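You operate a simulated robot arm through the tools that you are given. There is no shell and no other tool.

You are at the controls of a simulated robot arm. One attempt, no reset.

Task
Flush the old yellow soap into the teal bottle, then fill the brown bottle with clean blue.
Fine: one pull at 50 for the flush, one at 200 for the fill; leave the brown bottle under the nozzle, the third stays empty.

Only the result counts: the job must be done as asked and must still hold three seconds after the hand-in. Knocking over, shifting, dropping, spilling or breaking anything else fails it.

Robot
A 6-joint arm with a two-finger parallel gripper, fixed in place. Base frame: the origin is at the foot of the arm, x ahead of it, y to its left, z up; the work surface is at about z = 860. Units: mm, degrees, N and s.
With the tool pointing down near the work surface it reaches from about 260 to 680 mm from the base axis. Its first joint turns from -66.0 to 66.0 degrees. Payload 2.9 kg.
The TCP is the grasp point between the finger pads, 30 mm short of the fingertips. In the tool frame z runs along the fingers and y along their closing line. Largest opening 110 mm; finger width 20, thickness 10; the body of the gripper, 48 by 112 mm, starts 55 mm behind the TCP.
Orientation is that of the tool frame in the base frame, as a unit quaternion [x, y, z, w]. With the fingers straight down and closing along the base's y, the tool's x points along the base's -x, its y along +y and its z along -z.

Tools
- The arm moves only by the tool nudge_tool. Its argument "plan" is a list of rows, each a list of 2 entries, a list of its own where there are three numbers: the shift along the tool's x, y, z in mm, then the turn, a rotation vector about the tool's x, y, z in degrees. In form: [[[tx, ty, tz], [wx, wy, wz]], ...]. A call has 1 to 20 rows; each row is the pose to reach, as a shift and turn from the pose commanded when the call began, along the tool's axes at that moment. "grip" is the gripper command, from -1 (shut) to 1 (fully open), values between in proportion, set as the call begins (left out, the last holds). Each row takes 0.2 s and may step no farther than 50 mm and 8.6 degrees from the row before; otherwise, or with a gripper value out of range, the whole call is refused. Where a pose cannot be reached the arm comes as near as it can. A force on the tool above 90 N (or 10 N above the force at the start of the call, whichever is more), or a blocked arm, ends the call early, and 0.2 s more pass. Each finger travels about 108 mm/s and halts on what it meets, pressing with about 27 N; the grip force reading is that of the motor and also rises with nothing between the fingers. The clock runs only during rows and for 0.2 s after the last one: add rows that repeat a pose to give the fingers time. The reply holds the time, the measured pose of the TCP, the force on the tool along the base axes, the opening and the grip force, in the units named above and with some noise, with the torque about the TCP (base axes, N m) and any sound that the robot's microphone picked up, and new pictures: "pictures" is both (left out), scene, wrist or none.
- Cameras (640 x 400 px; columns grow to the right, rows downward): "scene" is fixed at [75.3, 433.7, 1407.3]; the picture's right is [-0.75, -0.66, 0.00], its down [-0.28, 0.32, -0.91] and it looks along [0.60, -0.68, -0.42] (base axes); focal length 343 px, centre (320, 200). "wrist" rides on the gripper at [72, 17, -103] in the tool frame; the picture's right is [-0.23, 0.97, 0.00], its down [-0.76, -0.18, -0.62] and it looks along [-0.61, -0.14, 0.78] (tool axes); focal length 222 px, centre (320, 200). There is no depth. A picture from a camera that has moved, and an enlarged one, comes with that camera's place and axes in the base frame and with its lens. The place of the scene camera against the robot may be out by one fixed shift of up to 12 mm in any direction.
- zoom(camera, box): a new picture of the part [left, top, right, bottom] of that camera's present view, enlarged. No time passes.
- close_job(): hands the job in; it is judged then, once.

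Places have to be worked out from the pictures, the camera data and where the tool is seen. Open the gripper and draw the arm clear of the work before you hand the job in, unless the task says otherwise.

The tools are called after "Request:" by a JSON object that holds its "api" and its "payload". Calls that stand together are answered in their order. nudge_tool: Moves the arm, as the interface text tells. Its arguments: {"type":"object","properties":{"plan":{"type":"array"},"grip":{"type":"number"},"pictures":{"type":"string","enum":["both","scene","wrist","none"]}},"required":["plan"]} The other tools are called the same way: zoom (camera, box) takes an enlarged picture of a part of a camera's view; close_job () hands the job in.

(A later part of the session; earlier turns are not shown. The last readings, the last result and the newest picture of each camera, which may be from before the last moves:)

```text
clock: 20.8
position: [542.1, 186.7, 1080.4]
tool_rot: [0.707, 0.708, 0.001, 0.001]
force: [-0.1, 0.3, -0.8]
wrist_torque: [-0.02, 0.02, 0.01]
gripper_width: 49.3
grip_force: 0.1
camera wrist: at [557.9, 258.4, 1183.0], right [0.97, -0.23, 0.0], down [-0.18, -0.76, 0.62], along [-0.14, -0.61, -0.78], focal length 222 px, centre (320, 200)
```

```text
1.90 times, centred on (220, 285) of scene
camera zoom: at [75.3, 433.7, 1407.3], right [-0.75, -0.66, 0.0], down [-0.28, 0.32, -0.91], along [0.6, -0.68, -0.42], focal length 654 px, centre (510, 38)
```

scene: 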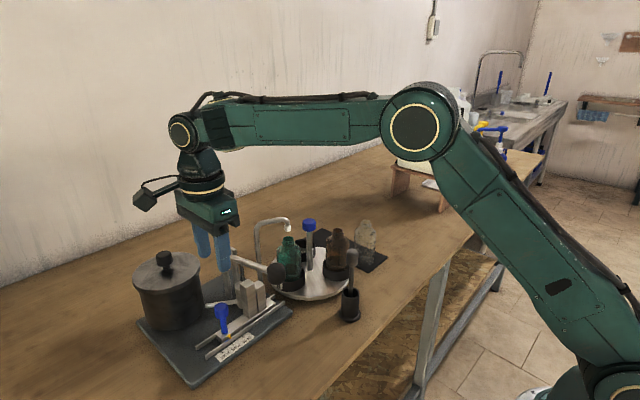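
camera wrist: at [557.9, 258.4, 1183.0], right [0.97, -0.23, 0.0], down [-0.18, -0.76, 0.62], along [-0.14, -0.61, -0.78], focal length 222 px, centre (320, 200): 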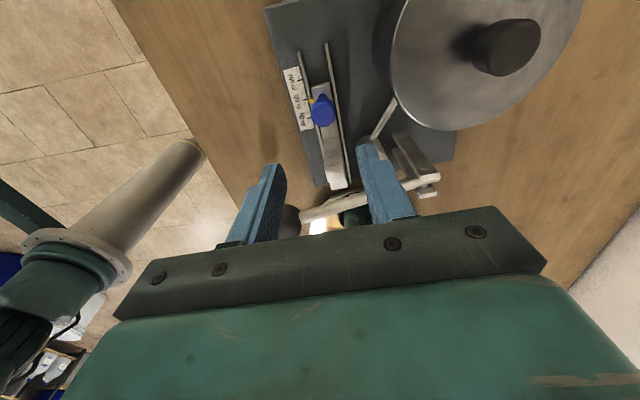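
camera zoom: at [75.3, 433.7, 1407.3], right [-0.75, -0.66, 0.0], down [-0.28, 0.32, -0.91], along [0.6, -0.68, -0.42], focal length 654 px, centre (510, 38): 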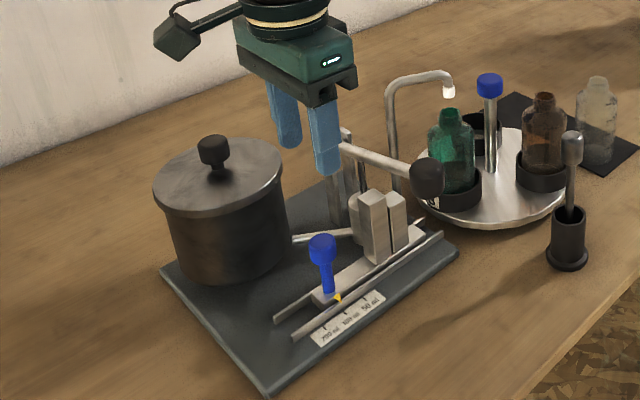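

The pointer is confirmed at 100, and the knob is offset from the tool by about (2.5, 5.2) in tool x,y. I correct that and lower part way to re-measure.

Request:
{"api": "nudge_tool", "payload": {"plan": [[[2.5, 5.2, 0], [0, 0, 0]], [[2.5, 5.2, 40], [0, 0, 0]], [[2.5, 5.2, 70], [0, 0, 0]], [[2.5, 5.2, 70], [0, 0, 0]], [[2.5, 5.2, 70], [0, 0, 0]]]}}

Request:
{"api": "zoom", "payload": {"camera": "wrist", "box": [220, 60, 420, 220]}}

Request:
{"api": "zoom", "payload": {"camera": "scene", "box": [140, 200, 300, 380]}}

```text
clock: 22.0
position: [547.2, 188.8, 1006.8]
tool_rot: [0.708, 0.707, -0.001, 0.0]
force: [-0.6, 0.5, -0.5]
wrist_torque: [0.01, 0.03, -0.01]
gripper_width: 49.3
grip_force: 0.0
camera wrist: at [562.0, 260.9, 1109.8], right [0.97, -0.23, 0.0], down [-0.18, -0.76, 0.62], along [-0.14, -0.61, -0.78], focal length 222 px, centre (320, 200)
```

scene: 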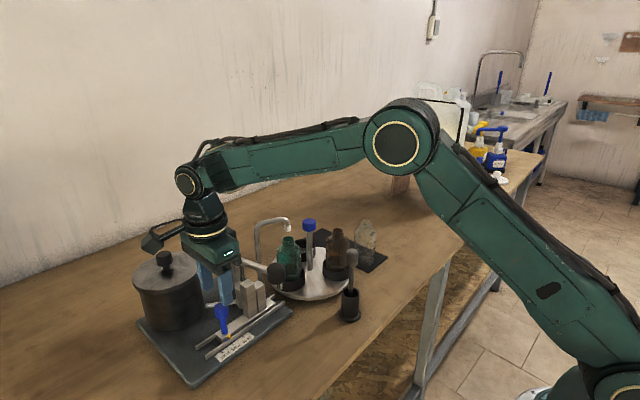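
wrist: 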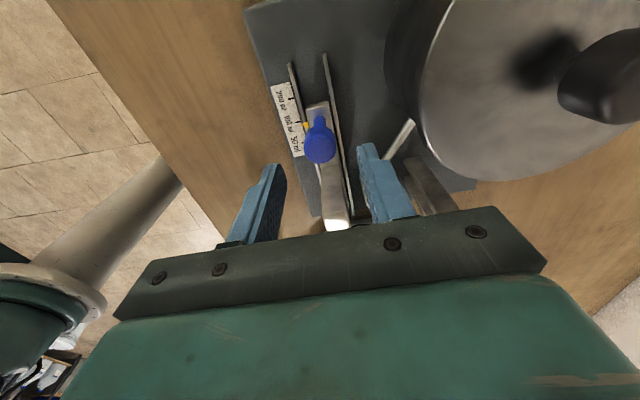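

```text
2.50 times, centred on (320, 140) of wrist
camera zoom: at [562.0, 260.9, 1109.8], right [0.97, -0.23, 0.0], down [-0.18, -0.76, 0.62], along [-0.14, -0.61, -0.78], focal length 555 px, centre (320, 350)
```

zoom: 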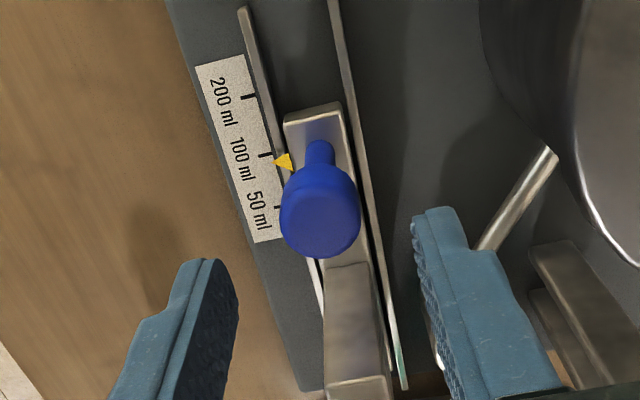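

```text
2.22 times, centred on (220, 290) of scene
camera zoom: at [75.3, 433.7, 1407.3], right [-0.75, -0.66, 0.0], down [-0.28, 0.32, -0.91], along [0.6, -0.68, -0.42], focal length 762 px, centre (542, 0)
```

zoom: 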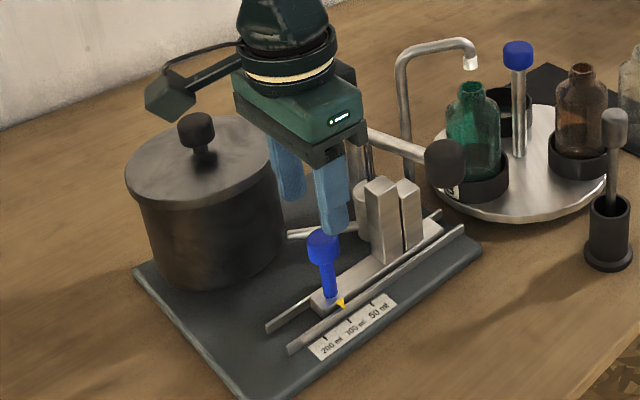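

The knob is now nearly centred (about 1 mm off), with its top roughly 49 mm below the TCP. I lower 48 mm and then close on it.

Request:
{"api": "nudge_tool", "payload": {"plan": [[[-1, 1.3, 20], [0, 0, 0]], [[-1, 1.3, 40], [0, 0, 0]], [[-1, 1.3, 48], [0, 0, 0]], [[-1, 1.3, 48], [0, 0, 0]], [[-1, 1.3, 48], [0, 0, 0]]]}}

Request:
{"api": "zoom", "payload": {"camera": "wrist", "box": [220, 80, 420, 220]}}

Request:
{"api": "zoom", "payload": {"camera": "scene", "box": [120, 210, 300, 380]}}

```text
clock: 23.2
position: [547.9, 186.4, 960.2]
tool_rot: [0.707, 0.707, 0.0, 0.0]
force: [0.1, 0.0, -0.2]
wrist_torque: [0.02, 0.01, 0.02]
gripper_width: 49.5
grip_force: 0.0
camera wrist: at [565.2, 258.1, 1064.1], right [0.97, -0.23, 0.0], down [-0.18, -0.76, 0.62], along [-0.14, -0.61, -0.78], focal length 222 px, centre (320, 200)
```

scene: 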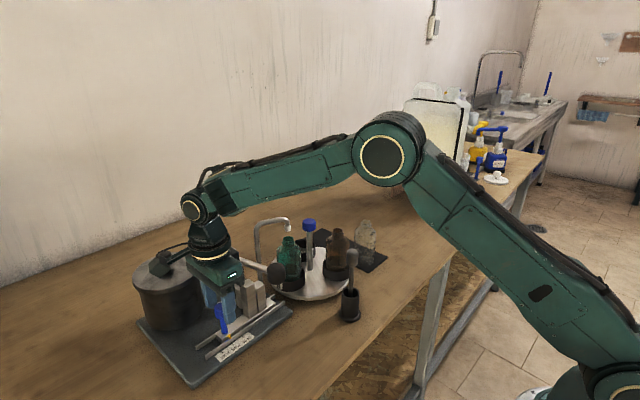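
wrist: 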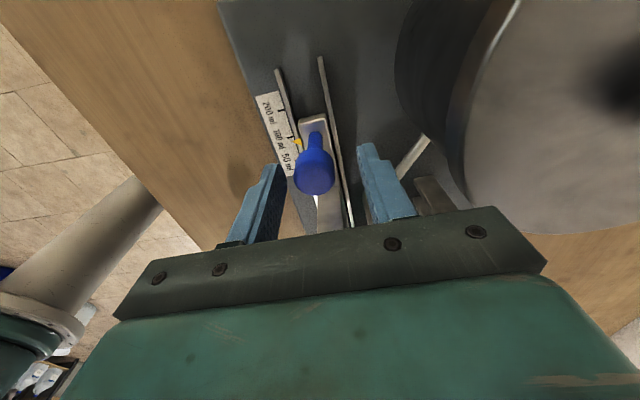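

```text
2.86 times, centred on (320, 150) of wrist
camera zoom: at [565.2, 258.1, 1064.1], right [0.97, -0.23, 0.0], down [-0.18, -0.76, 0.62], along [-0.14, -0.61, -0.78], focal length 635 px, centre (320, 343)
```

zoom: 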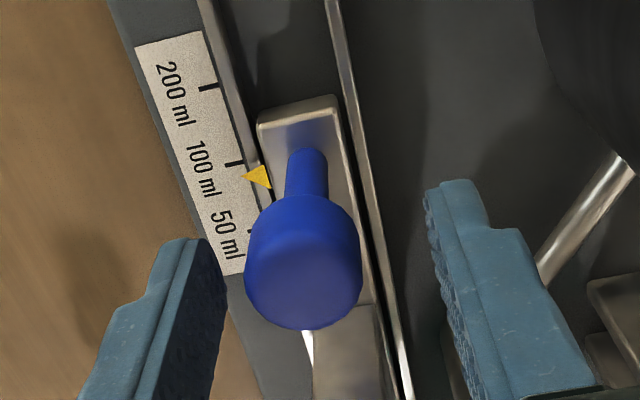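

```text
2.35 times, centred on (210, 295) of scene
camera zoom: at [75.3, 433.7, 1407.3], right [-0.75, -0.66, 0.0], down [-0.28, 0.32, -0.91], along [0.6, -0.68, -0.42], focal length 807 px, centre (579, -24)
```

zoom: 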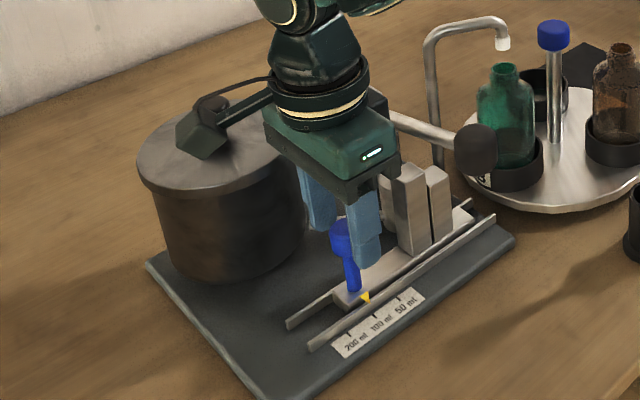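

The knob sits about 4 mm towards tool -y and its top is about 15 mm below the TCP. I shift -4 mm, lower 4 mm more and close.

Request:
{"api": "nudge_tool", "payload": {"plan": [[[-1, -4, 0], [0, 0, 0]], [[-1, -4, 4], [0, 0, 0]], [[-1, -4, 4], [0, 0, 0]]], "pictures": "none"}}

Request:
{"api": "nudge_tool", "payload": {"plan": [[[0, 0, 0], [0, 0, 0]], [[0, 0, 0], [0, 0, 0]], [[0, 0, 0], [0, 0, 0]]], "grip": -1, "pictures": "wrist"}}

Request:
{"api": "zoom", "payload": {"camera": "wrist", "box": [220, 80, 420, 220]}}

```text
clock: 24.0
position: [543.9, 185.0, 957.0]
tool_rot: [0.707, 0.707, 0.0, -0.001]
force: [-0.2, 0.1, -0.7]
wrist_torque: [-0.01, -0.05, 0.03]
gripper_width: 49.4
grip_force: 0.1
```

```text
clock: 24.8
position: [544.9, 185.2, 958.8]
tool_rot: [0.708, 0.707, 0.0, 0.0]
force: [8.8, 0.9, -4.1]
wrist_torque: [0.16, -0.13, 0.0]
gripper_width: 25.5
grip_force: 45.6
camera wrist: at [561.3, 257.2, 1060.7], right [0.97, -0.23, 0.0], down [-0.18, -0.76, 0.62], along [-0.14, -0.61, -0.78], focal length 222 px, centre (320, 200)
```

wrist: 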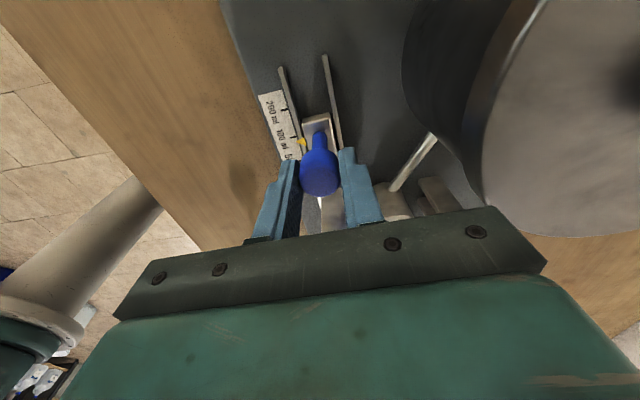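

```text
2.86 times, centred on (320, 150) of wrist
camera zoom: at [561.3, 257.2, 1060.7], right [0.97, -0.23, 0.0], down [-0.18, -0.76, 0.62], along [-0.14, -0.61, -0.78], focal length 635 px, centre (320, 343)
```

zoom: 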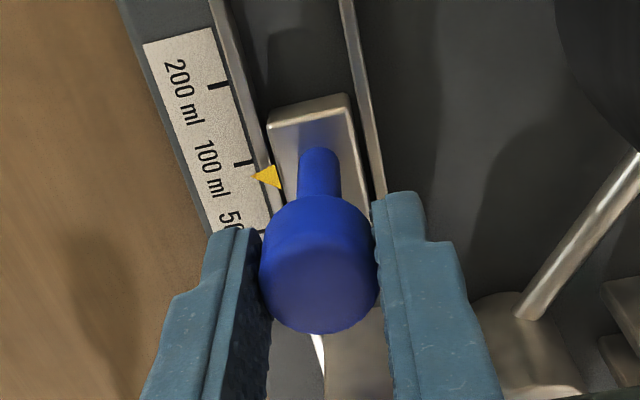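

The knob is firmly gripped with little side load. The marks lie along base y with about 24 mm spacing, so I slide 24 mm towards -y to the 50 mark.

Request:
{"api": "nudge_tool", "payload": {"plan": [[[-6, 0, 0], [0, 0, 0]], [[-12, 0, 0], [0, 0, 0]], [[-18, 0, 0], [0, 0, 0]], [[-24, 0, 0], [0, 0, 0]], [[-24, 0, 0], [0, 0, 0]], [[-24, 0, 0], [0, 0, 0]]]}}

Request:
{"api": "zoom", "payload": {"camera": "wrist", "box": [220, 80, 420, 220]}}

Request:
{"api": "zoom", "payload": {"camera": "scene", "box": [140, 220, 300, 370]}}

```text
clock: 26.2
position: [545.2, 161.0, 955.9]
tool_rot: [0.707, 0.707, 0.003, 0.001]
force: [23.2, -1.7, -0.6]
wrist_torque: [0.0, -0.05, -0.07]
gripper_width: 25.4
grip_force: 45.1
camera wrist: at [561.0, 233.7, 1060.8], right [0.97, -0.23, 0.0], down [-0.18, -0.76, 0.62], along [-0.14, -0.61, -0.78], focal length 222 px, centre (320, 200)
```

scene: 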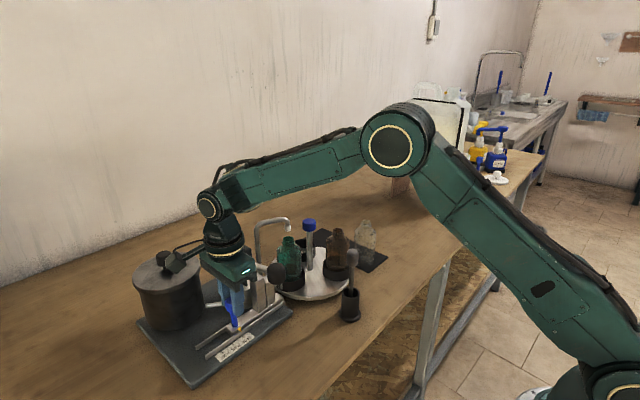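
wrist: 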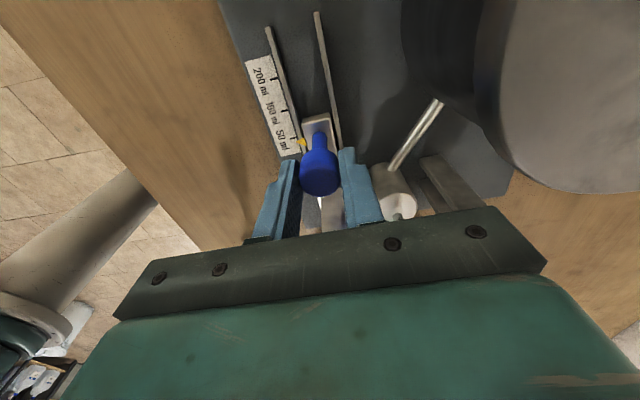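

```text
2.86 times, centred on (320, 150) of wrist
camera zoom: at [561.0, 233.7, 1060.8], right [0.97, -0.23, 0.0], down [-0.18, -0.76, 0.62], along [-0.14, -0.61, -0.78], focal length 635 px, centre (320, 343)
```

zoom: 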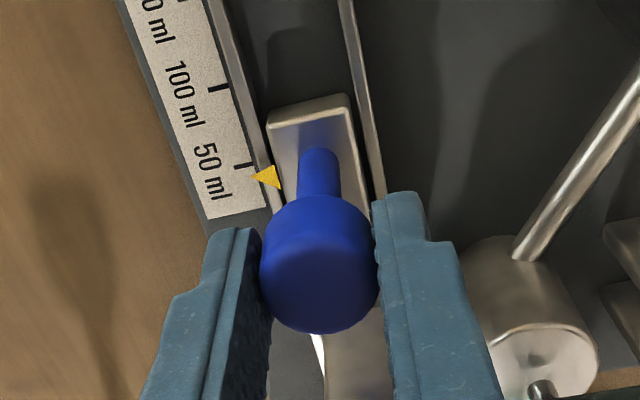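

```text
2.67 times, centred on (220, 295) of scene
camera zoom: at [75.9, 433.6, 1407.3], right [-0.75, -0.66, 0.0], down [-0.28, 0.32, -0.91], along [0.6, -0.68, -0.42], focal length 915 px, centre (587, -53)
```

zoom: 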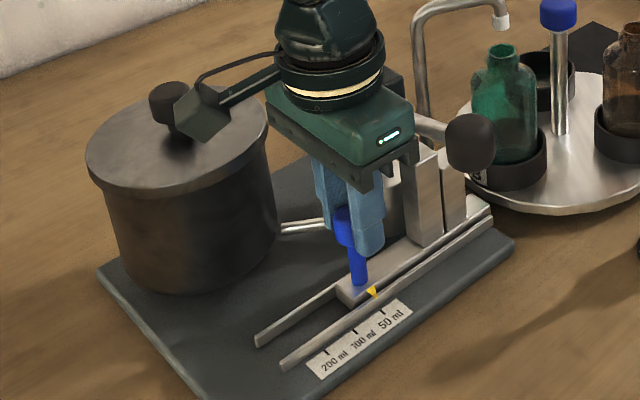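

The pointer sits at 50 exactly as it did at 100 before. I release and rise clear.

Request:
{"api": "nudge_tool", "payload": {"plan": [[[0, 0, 0], [0, 0, 0]], [[0, 0, 0], [0, 0, 0]], [[0, 0, -20], [0, 0, 0]], [[0, 0, -60], [0, 0, 0]], [[0, 0, -100], [0, 0, 0]], [[0, 0, -140], [0, 0, 0]], [[0, 0, -140], [0, 0, 0]]], "grip": -0.1}}

Request:
{"api": "zoom", "payload": {"camera": "wrist", "box": [200, 20, 440, 220]}}

Request:
{"api": "zoom", "payload": {"camera": "scene", "box": [140, 220, 300, 370]}}

```text
clock: 27.8
position: [542.0, 162.7, 1100.2]
tool_rot: [0.707, 0.707, 0.0, 0.0]
force: [0.3, 0.2, 0.5]
wrist_torque: [-0.03, -0.02, -0.03]
gripper_width: 49.5
grip_force: 0.1
camera wrist: at [558.1, 234.5, 1203.3], right [0.97, -0.23, 0.0], down [-0.18, -0.76, 0.62], along [-0.14, -0.61, -0.78], focal length 222 px, centre (320, 200)
```

scene: 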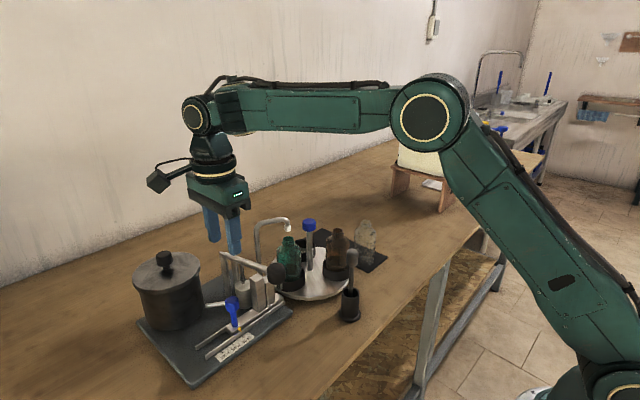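
wrist: 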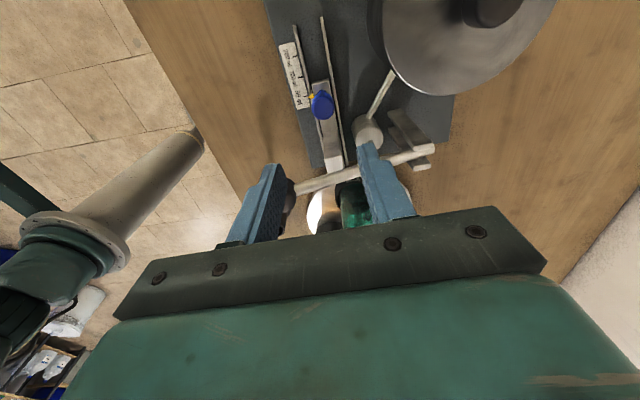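

```text
2.00 times, centred on (320, 120) of wrist
camera zoom: at [558.1, 234.5, 1203.3], right [0.97, -0.23, 0.0], down [-0.18, -0.76, 0.62], along [-0.14, -0.61, -0.78], focal length 444 px, centre (320, 360)
```

zoom: 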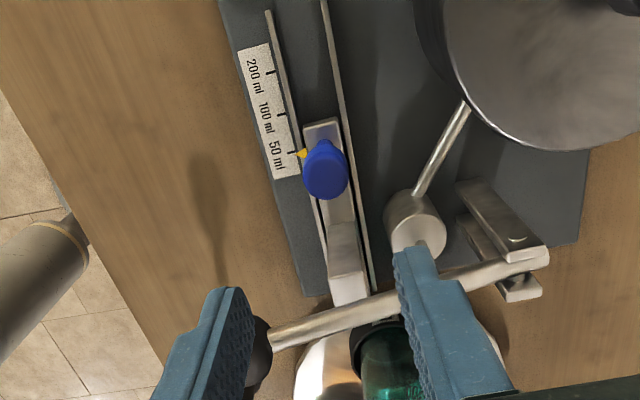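

```text
2.67 times, centred on (220, 295) of scene
camera zoom: at [75.3, 433.7, 1407.3], right [-0.75, -0.66, 0.0], down [-0.28, 0.32, -0.91], along [0.6, -0.68, -0.42], focal length 915 px, centre (587, -53)
```

zoom: 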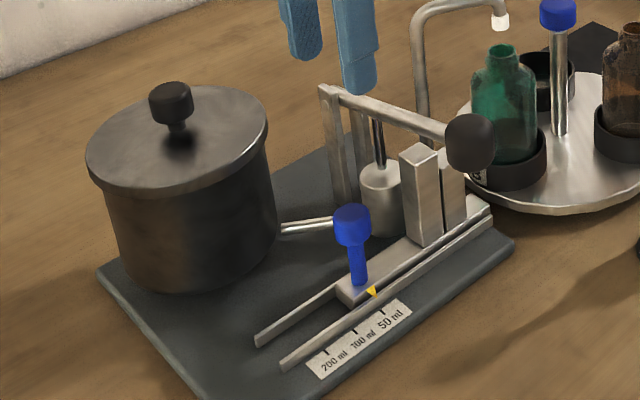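

The slider reads 50 and the tall block is under the lever. I close the fingers and move above the lever knob at about (474,103).

Request:
{"api": "nudge_tool", "payload": {"plan": [[[-20, -23, 0], [0, 0, 0]], [[-40, -46, 0], [0, 0, 0]], [[-59, -68, 0], [0, 0, 0]], [[-59, -68, 0], [0, 0, 0]], [[-59, -68, 0], [0, 0, 0]]], "grip": -1}}

Request:
{"api": "zoom", "payload": {"camera": "wrist", "box": [220, 60, 460, 240]}}

Request:
{"api": "zoom", "payload": {"camera": "scene", "box": [190, 150, 350, 330]}}

```text
clock: 29.0
position: [476.6, 102.0, 1097.4]
tool_rot: [0.706, 0.708, 0.0, 0.0]
force: [-0.2, -0.1, 0.5]
wrist_torque: [0.01, 0.01, 0.03]
gripper_width: 0.0
grip_force: 26.5
camera wrist: at [492.7, 175.0, 1200.7], right [0.97, -0.23, 0.0], down [-0.18, -0.76, 0.62], along [-0.14, -0.61, -0.78], focal length 222 px, centre (320, 200)
```

scene: 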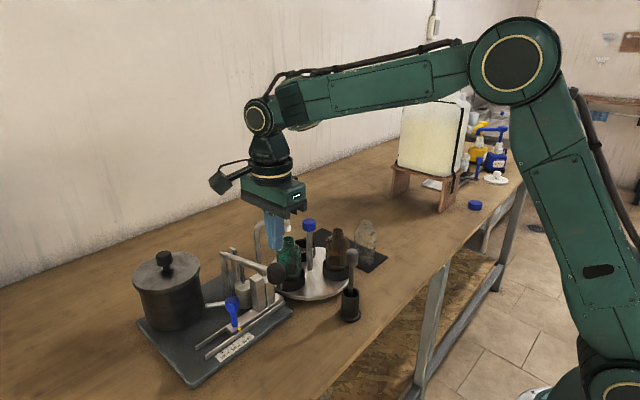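
wrist: 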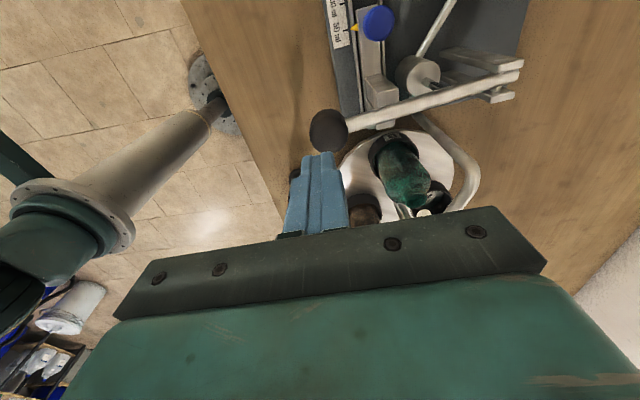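

```text
2.22 times, centred on (340, 150) of wrist
camera zoom: at [492.7, 175.0, 1200.7], right [0.97, -0.23, 0.0], down [-0.18, -0.76, 0.62], along [-0.14, -0.61, -0.78], focal length 494 px, centre (276, 311)
```

zoom: 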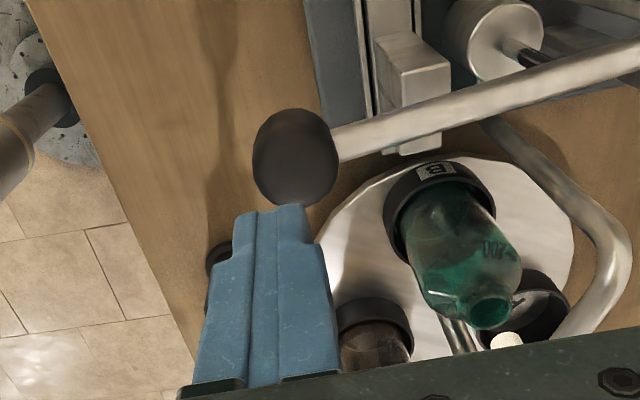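

```text
2.22 times, centred on (270, 240) of scene
camera zoom: at [75.3, 433.7, 1407.3], right [-0.75, -0.66, 0.0], down [-0.28, 0.32, -0.91], along [0.6, -0.68, -0.42], focal length 762 px, centre (431, 111)
```

zoom: 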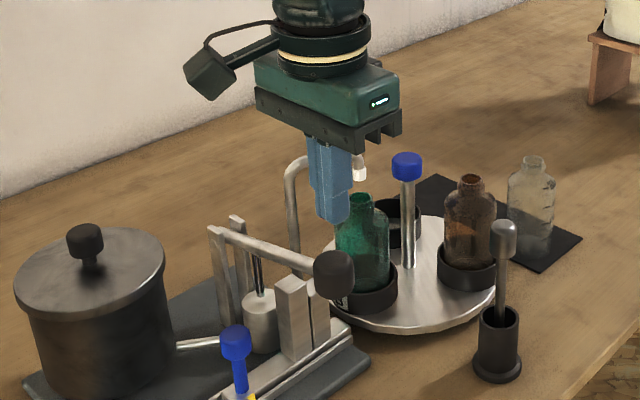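

The knob centre is about +6–8 mm in x from the finger axis. I shift and descend to just above it.

Request:
{"api": "nudge_tool", "payload": {"plan": [[[1, 6, 10], [0, 0, 0]], [[1, 6, 22], [0, 0, 0]], [[1, 6, 22], [0, 0, 0]], [[1, 6, 22], [0, 0, 0]]]}}

Request:
{"api": "zoom", "payload": {"camera": "wrist", "box": [220, 60, 460, 240]}}

Request:
{"api": "zoom", "payload": {"camera": "scene", "box": [220, 190, 320, 310]}}

```text
clock: 30.0
position: [481.4, 104.1, 1074.5]
tool_rot: [0.706, 0.708, 0.0, 0.0]
force: [0.0, 0.2, -0.3]
wrist_torque: [0.0, 0.01, 0.02]
gripper_width: 0.1
grip_force: 27.1
camera wrist: at [498.2, 176.3, 1177.4], right [0.97, -0.23, 0.0], down [-0.18, -0.76, 0.62], along [-0.14, -0.61, -0.78], focal length 222 px, centre (320, 200)
```

scene: 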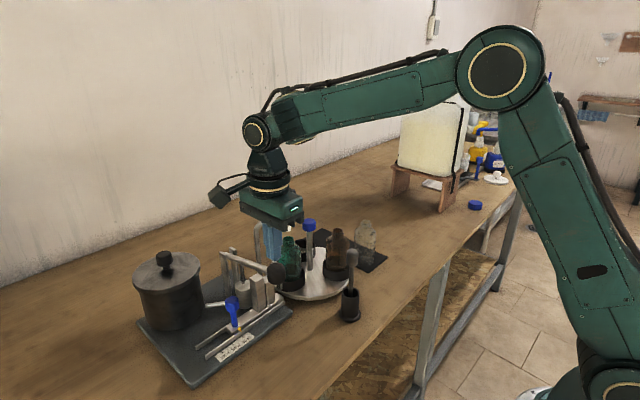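
wrist: 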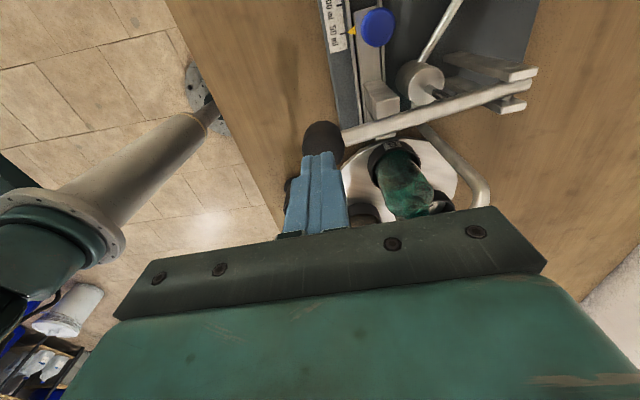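

```text
2.22 times, centred on (340, 150) of wrist
camera zoom: at [498.2, 176.3, 1177.4], right [0.97, -0.23, 0.0], down [-0.18, -0.76, 0.62], along [-0.14, -0.61, -0.78], focal length 494 px, centre (276, 311)
```

zoom: 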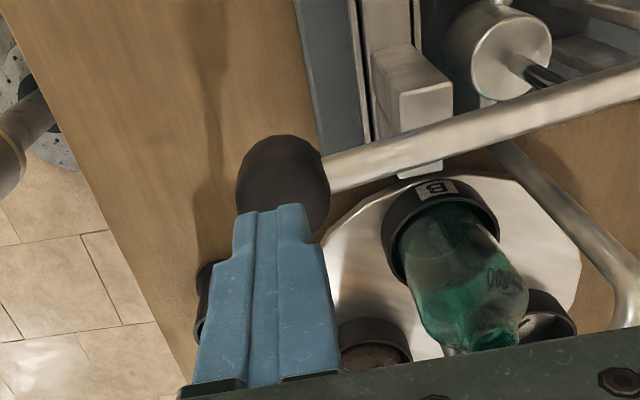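

```text
3.33 times, centred on (270, 250) of scene
camera zoom: at [75.3, 433.7, 1407.3], right [-0.75, -0.66, 0.0], down [-0.28, 0.32, -0.91], along [0.6, -0.68, -0.42], focal length 1144 px, centre (487, 33)
```

zoom: 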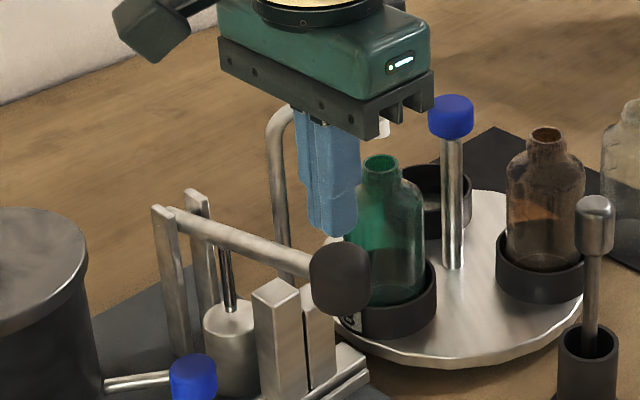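

The fingertips are just above the knob. I nudge to its centre and press down slowly while watching the force.

Request:
{"api": "nudge_tool", "payload": {"plan": [[[1, 2, 5], [0, 0, 0]], [[1, 2, 10], [0, 0, 0]], [[1, 2, 14], [0, 0, 0]], [[1, 2, 18], [0, 0, 0]], [[1, 2, 22], [0, 0, 0]], [[1, 2, 26], [0, 0, 0]], [[1, 2, 30], [0, 0, 0]]], "pictures": "scene"}}

Request:
{"api": "zoom", "payload": {"camera": "scene", "box": [220, 190, 320, 310]}}

```text
clock: 31.6
position: [484.2, 104.0, 1044.6]
tool_rot: [0.707, 0.707, 0.0, -0.001]
force: [0.0, 1.0, 0.5]
wrist_torque: [0.02, -0.03, 0.02]
gripper_width: 0.3
grip_force: 27.4
```

scene: 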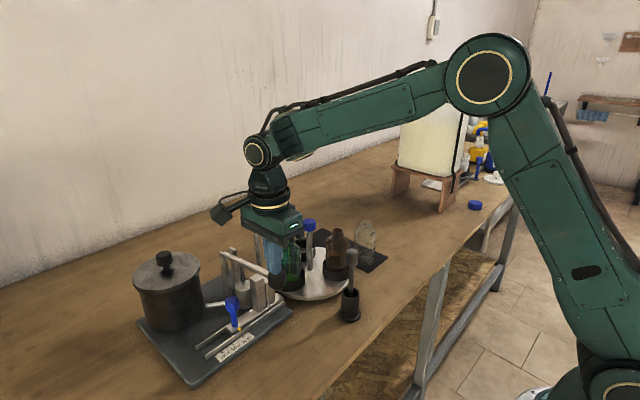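

```text
3.33 times, centred on (270, 250) of scene
camera zoom: at [75.3, 433.7, 1407.3], right [-0.75, -0.66, 0.0], down [-0.28, 0.32, -0.91], along [0.6, -0.68, -0.42], focal length 1144 px, centre (487, 33)
```

zoom: 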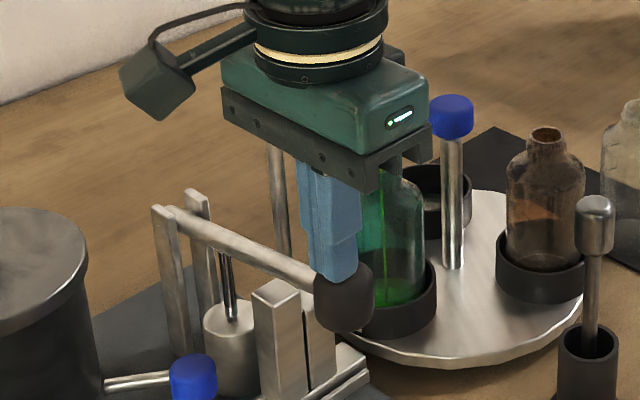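

The lever is moving down with almost no resistance and soap is already flowing into the teal bottle. I continue the same stroke to the stop.

Request:
{"api": "nudge_tool", "payload": {"plan": [[[0, 0, 4], [0, 0, 0]], [[0, 0, 8], [0, 0, 0]], [[0, 0, 12], [0, 0, 0]], [[0, 0, 16], [0, 0, 0]], [[0, 0, 20], [0, 0, 0]], [[0, 0, 24], [0, 0, 0]], [[0, 0, 28], [0, 0, 0]], [[0, 0, 32], [0, 0, 0]], [[0, 0, 36], [0, 0, 0]], [[0, 0, 40], [0, 0, 0]]], "pictures": "both"}}

Request:
{"api": "zoom", "payload": {"camera": "scene", "box": [220, 190, 320, 310]}}

```text
clock: 33.5
position: [484.5, 105.4, 1022.5]
tool_rot: [0.707, 0.707, 0.006, 0.003]
force: [-9.3, -2.2, 14.8]
wrist_torque: [-0.12, 0.27, -0.06]
gripper_width: 0.2
grip_force: 27.0
stopped in row 9: the force on the tool passed its limit at 95 N (the readings are from after the stop); the commanded pose is now the measured one
camera wrist: at [499.0, 177.3, 1126.1], right [0.97, -0.23, 0.01], down [-0.19, -0.76, 0.62], along [-0.13, -0.6, -0.79], focal length 222 px, centre (320, 200)
```

scene: 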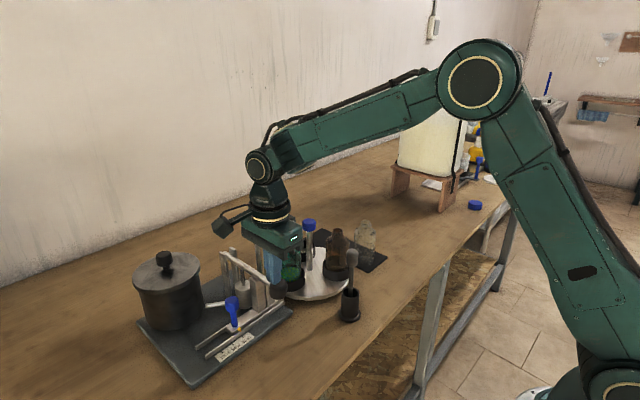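
wrist: 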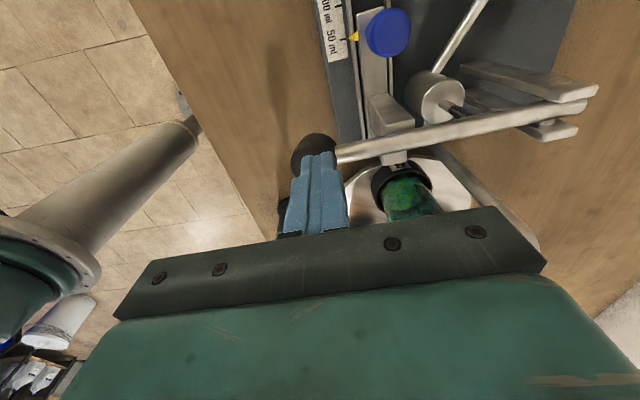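

```text
3.33 times, centred on (270, 250) of scene
camera zoom: at [74.8, 433.6, 1407.4], right [-0.75, -0.66, 0.0], down [-0.28, 0.32, -0.91], along [0.6, -0.68, -0.42], focal length 1144 px, centre (487, 33)
```

zoom: 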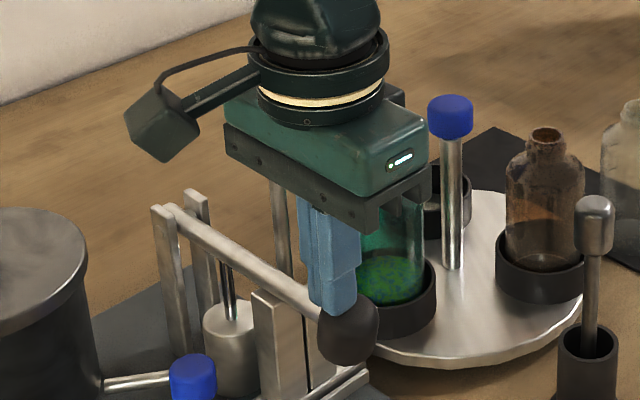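

The lever has reached its stop on the tall block, and the teal bottle holds the flushed soap. I hold briefly, then rise slowly to see whether the lever returns.

Request:
{"api": "nudge_tool", "payload": {"plan": [[[0, 0, 0], [0, 0, 0]], [[0, 0, 0], [0, 0, 0]], [[0, 0, 0], [0, 0, 0]], [[0, 0, 0], [0, 0, 0]], [[0, 0, -4], [0, 0, 0]], [[0, 0, -8], [0, 0, 0]], [[0, 0, -12], [0, 0, 0]], [[0, 0, -12], [0, 0, 0]]], "pictures": "scene"}}

Request:
{"api": "zoom", "payload": {"camera": "scene", "box": [220, 190, 320, 310]}}

```text
clock: 35.3
position: [483.2, 105.7, 1032.5]
tool_rot: [0.707, 0.707, 0.006, 0.004]
force: [0.2, 0.3, -0.1]
wrist_torque: [0.0, -0.04, 0.01]
gripper_width: 0.0
grip_force: 26.9
```

scene: 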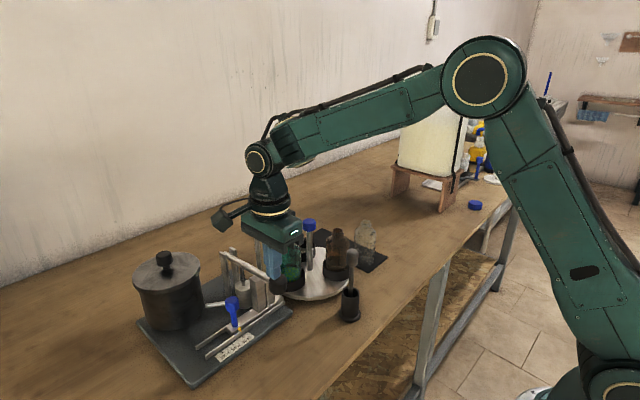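

```text
3.33 times, centred on (270, 250) of scene
camera zoom: at [75.3, 433.7, 1407.3], right [-0.75, -0.66, 0.0], down [-0.28, 0.32, -0.91], along [0.6, -0.68, -0.42], focal length 1144 px, centre (487, 33)
```

zoom: 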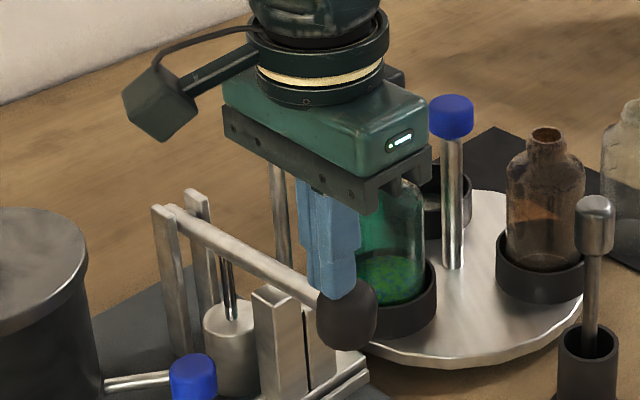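

The lever springs back up with the fingers. I keep rising slowly until it is free, then well above.

Request:
{"api": "nudge_tool", "payload": {"plan": [[[0, 0, -5], [0, 0, 0]], [[0, 0, -10], [0, 0, 0]], [[0, 0, -15], [0, 0, 0]], [[0, 0, -20], [0, 0, 0]], [[0, 0, -25], [0, 0, 0]], [[0, 0, -35], [0, 0, 0]], [[0, 0, -60], [0, 0, 0]], [[0, 0, -100], [0, 0, 0]], [[0, 0, -100], [0, 0, 0]]], "pictures": "both"}}

Request:
{"api": "zoom", "payload": {"camera": "scene", "box": [200, 190, 360, 310]}}

Request:
{"api": "zoom", "payload": {"camera": "wrist", "box": [260, 20, 500, 220]}}

```text
clock: 37.3
position: [484.1, 107.2, 1132.2]
tool_rot: [0.707, 0.707, 0.007, 0.004]
force: [0.4, -0.3, 0.5]
wrist_torque: [0.01, 0.02, 0.01]
gripper_width: 0.2
grip_force: 26.8
camera wrist: at [498.9, 179.7, 1236.8], right [0.97, -0.23, 0.01], down [-0.19, -0.76, 0.62], along [-0.13, -0.6, -0.79], focal length 222 px, centre (320, 200)
```

scene: 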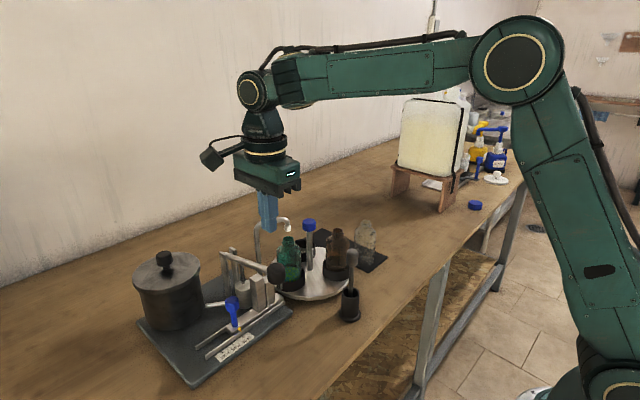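
wrist: 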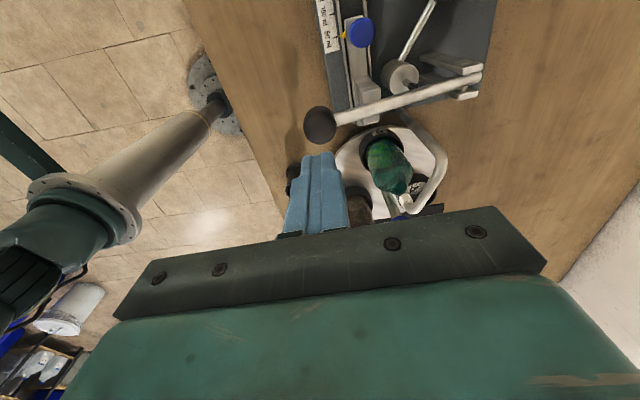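

```text
3.33 times, centred on (280, 250) of scene
camera zoom: at [75.3, 433.7, 1407.3], right [-0.75, -0.66, 0.0], down [-0.28, 0.32, -0.91], along [0.6, -0.68, -0.42], focal length 1144 px, centre (453, 33)
```

zoom: 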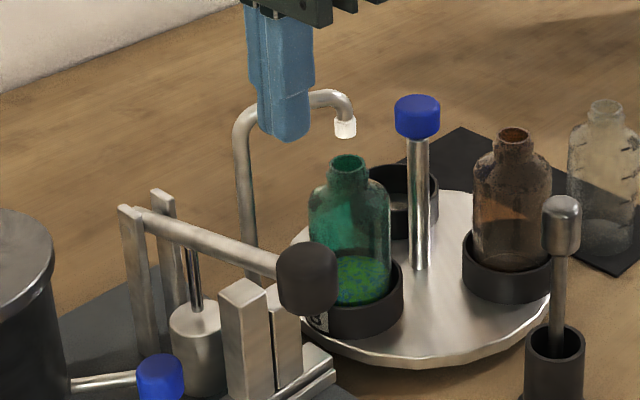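

```text
2.00 times, centred on (380, 120) of wrist
camera zoom: at [498.9, 179.7, 1236.8], right [0.97, -0.23, 0.01], down [-0.19, -0.76, 0.62], along [-0.13, -0.6, -0.79], focal length 444 px, centre (200, 360)
```

zoom: 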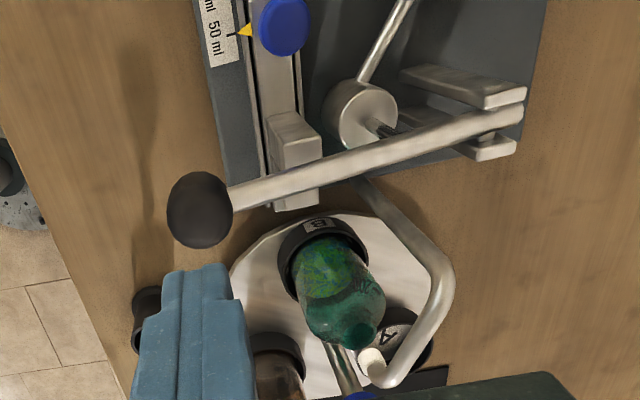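

Teal holds about 50 ml, nothing spilled, and the lever is back up. Next I go back to the slider knob (now near y 161) with fingers open to 50 mm, also removing the small tool tilt.

Request:
{"api": "nudge_tool", "payload": {"plan": [[[18, 20, 0], [0.9, -0.24, 0]], [[36, 40, 0], [0.9, -0.24, 0]], [[54.3, 61.4, 0], [0.9, -0.24, 0]], [[54.3, 61.4, 40], [0.9, -0.24, 0]], [[54.3, 61.4, 80], [0.9, -0.24, 0]], [[54.3, 61.4, 120], [0.9, -0.24, 0]], [[54.3, 61.4, 125], [0.9, -0.24, 0]], [[54.3, 61.4, 125], [0.9, -0.24, 0]]], "grip": -0.1, "pictures": "both"}}

Request:
{"api": "zoom", "payload": {"camera": "wrist", "box": [220, 60, 420, 220]}}

```text
clock: 39.1
position: [544.3, 160.8, 1009.2]
tool_rot: [0.706, 0.708, -0.001, -0.001]
force: [-0.5, 0.3, -0.3]
wrist_torque: [0.0, 0.02, 0.02]
gripper_width: 49.5
grip_force: 0.0
camera wrist: at [561.5, 232.6, 1113.2], right [0.97, -0.23, 0.0], down [-0.18, -0.76, 0.62], along [-0.14, -0.61, -0.78], focal length 222 px, centre (320, 200)
```

scene: 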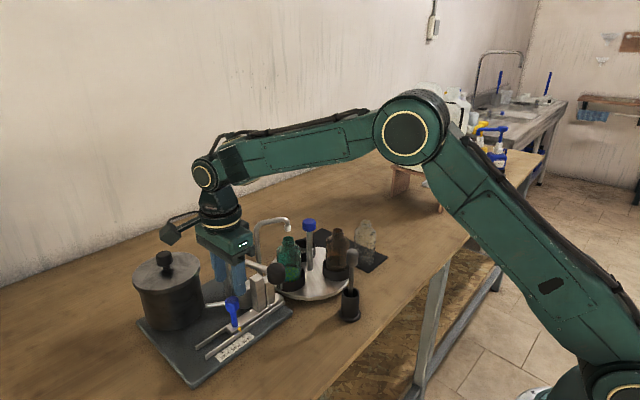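
wrist: 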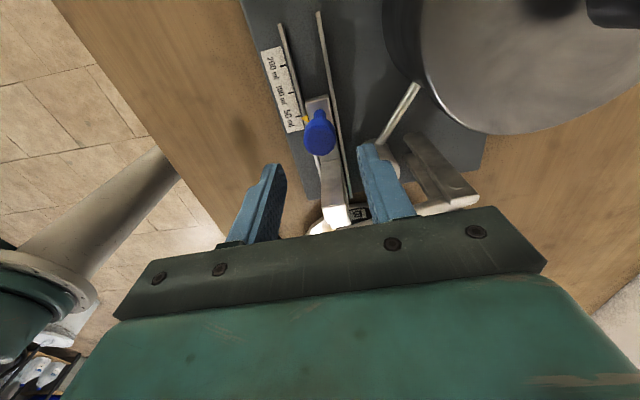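

```text
2.50 times, centred on (320, 140) of wrist
camera zoom: at [561.5, 232.6, 1113.2], right [0.97, -0.23, 0.0], down [-0.18, -0.76, 0.62], along [-0.14, -0.61, -0.78], focal length 555 px, centre (320, 350)
```

zoom: 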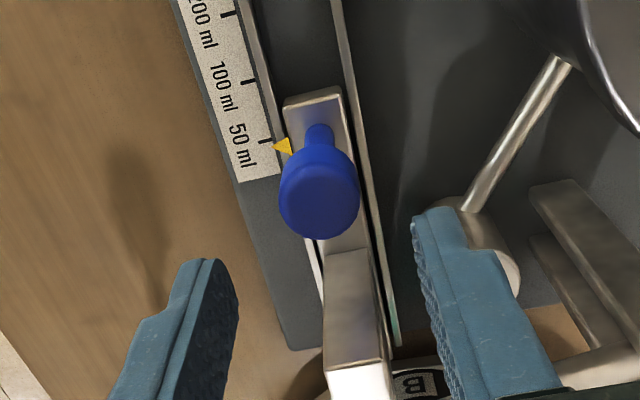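

The knob needs about (+2,-2) mm in tool x,y judging against the earlier grasp. I correct, lower 51 mm and close on it.

Request:
{"api": "nudge_tool", "payload": {"plan": [[[2, -2, 15], [0, 0, 0]], [[2, -2, 35], [0, 0, 0]], [[2, -2, 51], [0, 0, 0]], [[2, -2, 51], [0, 0, 0]], [[2, -2, 51], [0, 0, 0]]], "pictures": "none"}}

Request:
{"api": "nudge_tool", "payload": {"plan": [[[0, 0, 0], [0, 0, 0]], [[0, 0, 0], [0, 0, 0]], [[0, 0, 0], [0, 0, 0]]], "grip": -1, "pictures": "wrist"}}

Request:
{"api": "zoom", "payload": {"camera": "wrist", "box": [220, 80, 420, 220]}}

```text
clock: 40.3
position: [545.1, 160.5, 961.0]
tool_rot: [0.707, 0.708, -0.001, -0.001]
force: [1.1, -0.5, 0.1]
wrist_torque: [0.02, -0.01, -0.01]
gripper_width: 49.3
grip_force: 0.1
```

```text
clock: 41.1
position: [544.2, 161.2, 960.5]
tool_rot: [0.708, 0.706, 0.001, 0.001]
force: [18.4, -0.5, -5.5]
wrist_torque: [0.4, -0.36, -0.05]
gripper_width: 25.3
grip_force: 44.8
camera wrist: at [561.3, 232.8, 1063.9], right [0.97, -0.23, 0.0], down [-0.18, -0.76, 0.62], along [-0.14, -0.61, -0.78], focal length 222 px, centre (320, 200)
```

wrist: 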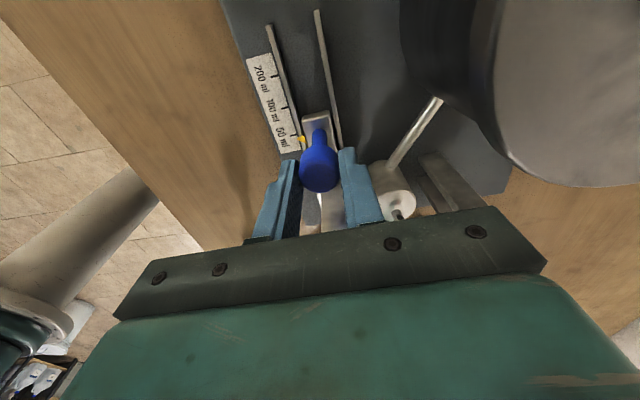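

```text
2.86 times, centred on (320, 150) of wrist
camera zoom: at [561.3, 232.8, 1063.9], right [0.97, -0.23, 0.0], down [-0.18, -0.76, 0.62], along [-0.14, -0.61, -0.78], focal length 635 px, centre (320, 343)
```

zoom: 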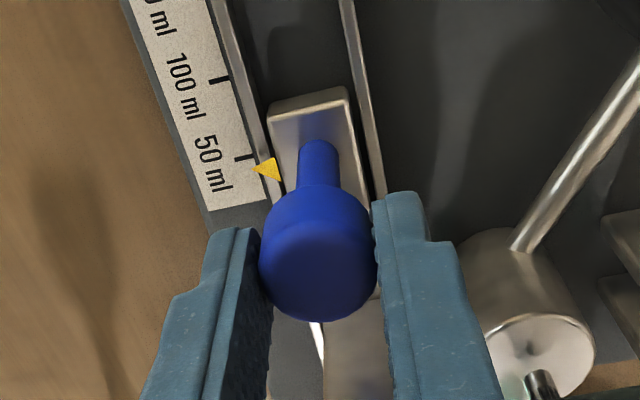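

The knob is gripped again. The gripper body clears the pot lid (about 1000 against 1015), so I slide 48 mm towards +y to the 200 mark.

Request:
{"api": "nudge_tool", "payload": {"plan": [[[6, 1, 0], [0, 0, 0]], [[12, 1, 0], [0, 0, 0]], [[18, 1, 0], [0, 0, 0]], [[24, 1, 0], [0, 0, 0]], [[30, 1, 0], [0, 0, 0]], [[36, 1, 0], [0, 0, 0]], [[42, 1, 0], [0, 0, 0]], [[48, 1, 0], [0, 0, 0]], [[48, 1, 0], [0, 0, 0]], [[48, 1, 0], [0, 0, 0]]], "pictures": "both"}}

Request:
{"api": "zoom", "payload": {"camera": "wrist", "box": [220, 80, 420, 220]}}

Request:
{"api": "zoom", "payload": {"camera": "scene", "box": [120, 220, 300, 380]}}

```text
clock: 43.3
position: [545.7, 209.5, 958.5]
tool_rot: [0.709, 0.706, 0.0, 0.001]
force: [-1.8, -14.3, 25.8]
wrist_torque: [-0.24, 0.03, 0.0]
gripper_width: 25.5
grip_force: 45.3
camera wrist: at [561.8, 281.1, 1062.2], right [0.97, -0.23, 0.0], down [-0.18, -0.76, 0.62], along [-0.14, -0.61, -0.78], focal length 222 px, centre (320, 200)
```

scene: 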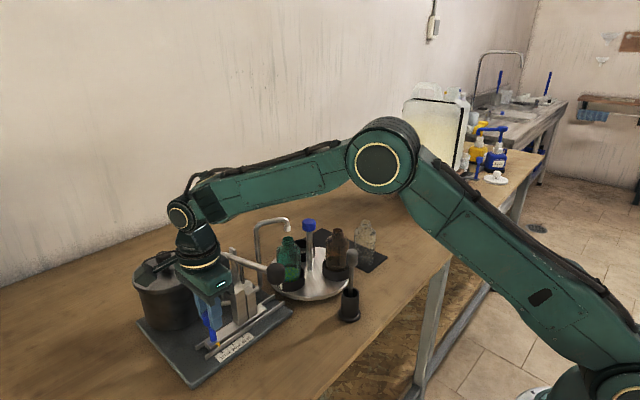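
wrist: 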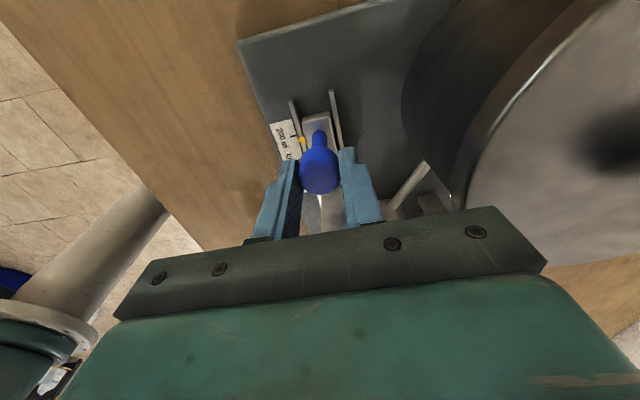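

```text
2.86 times, centred on (320, 150) of wrist
camera zoom: at [561.8, 281.1, 1062.2], right [0.97, -0.23, 0.0], down [-0.18, -0.76, 0.62], along [-0.14, -0.61, -0.78], focal length 635 px, centre (320, 343)
```

zoom: 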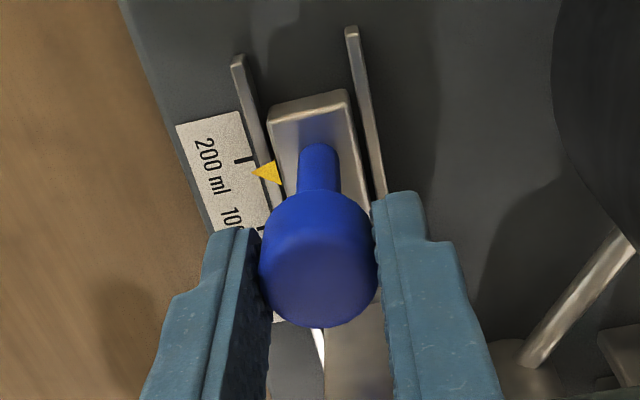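

```text
2.50 times, centred on (210, 300) of scene
camera zoom: at [74.8, 433.1, 1407.5], right [-0.75, -0.66, 0.0], down [-0.28, 0.32, -0.91], along [0.6, -0.68, -0.42], focal length 858 px, centre (595, -50)
```

zoom: 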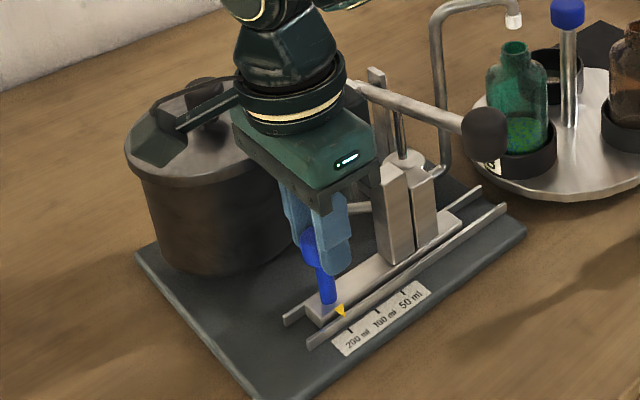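

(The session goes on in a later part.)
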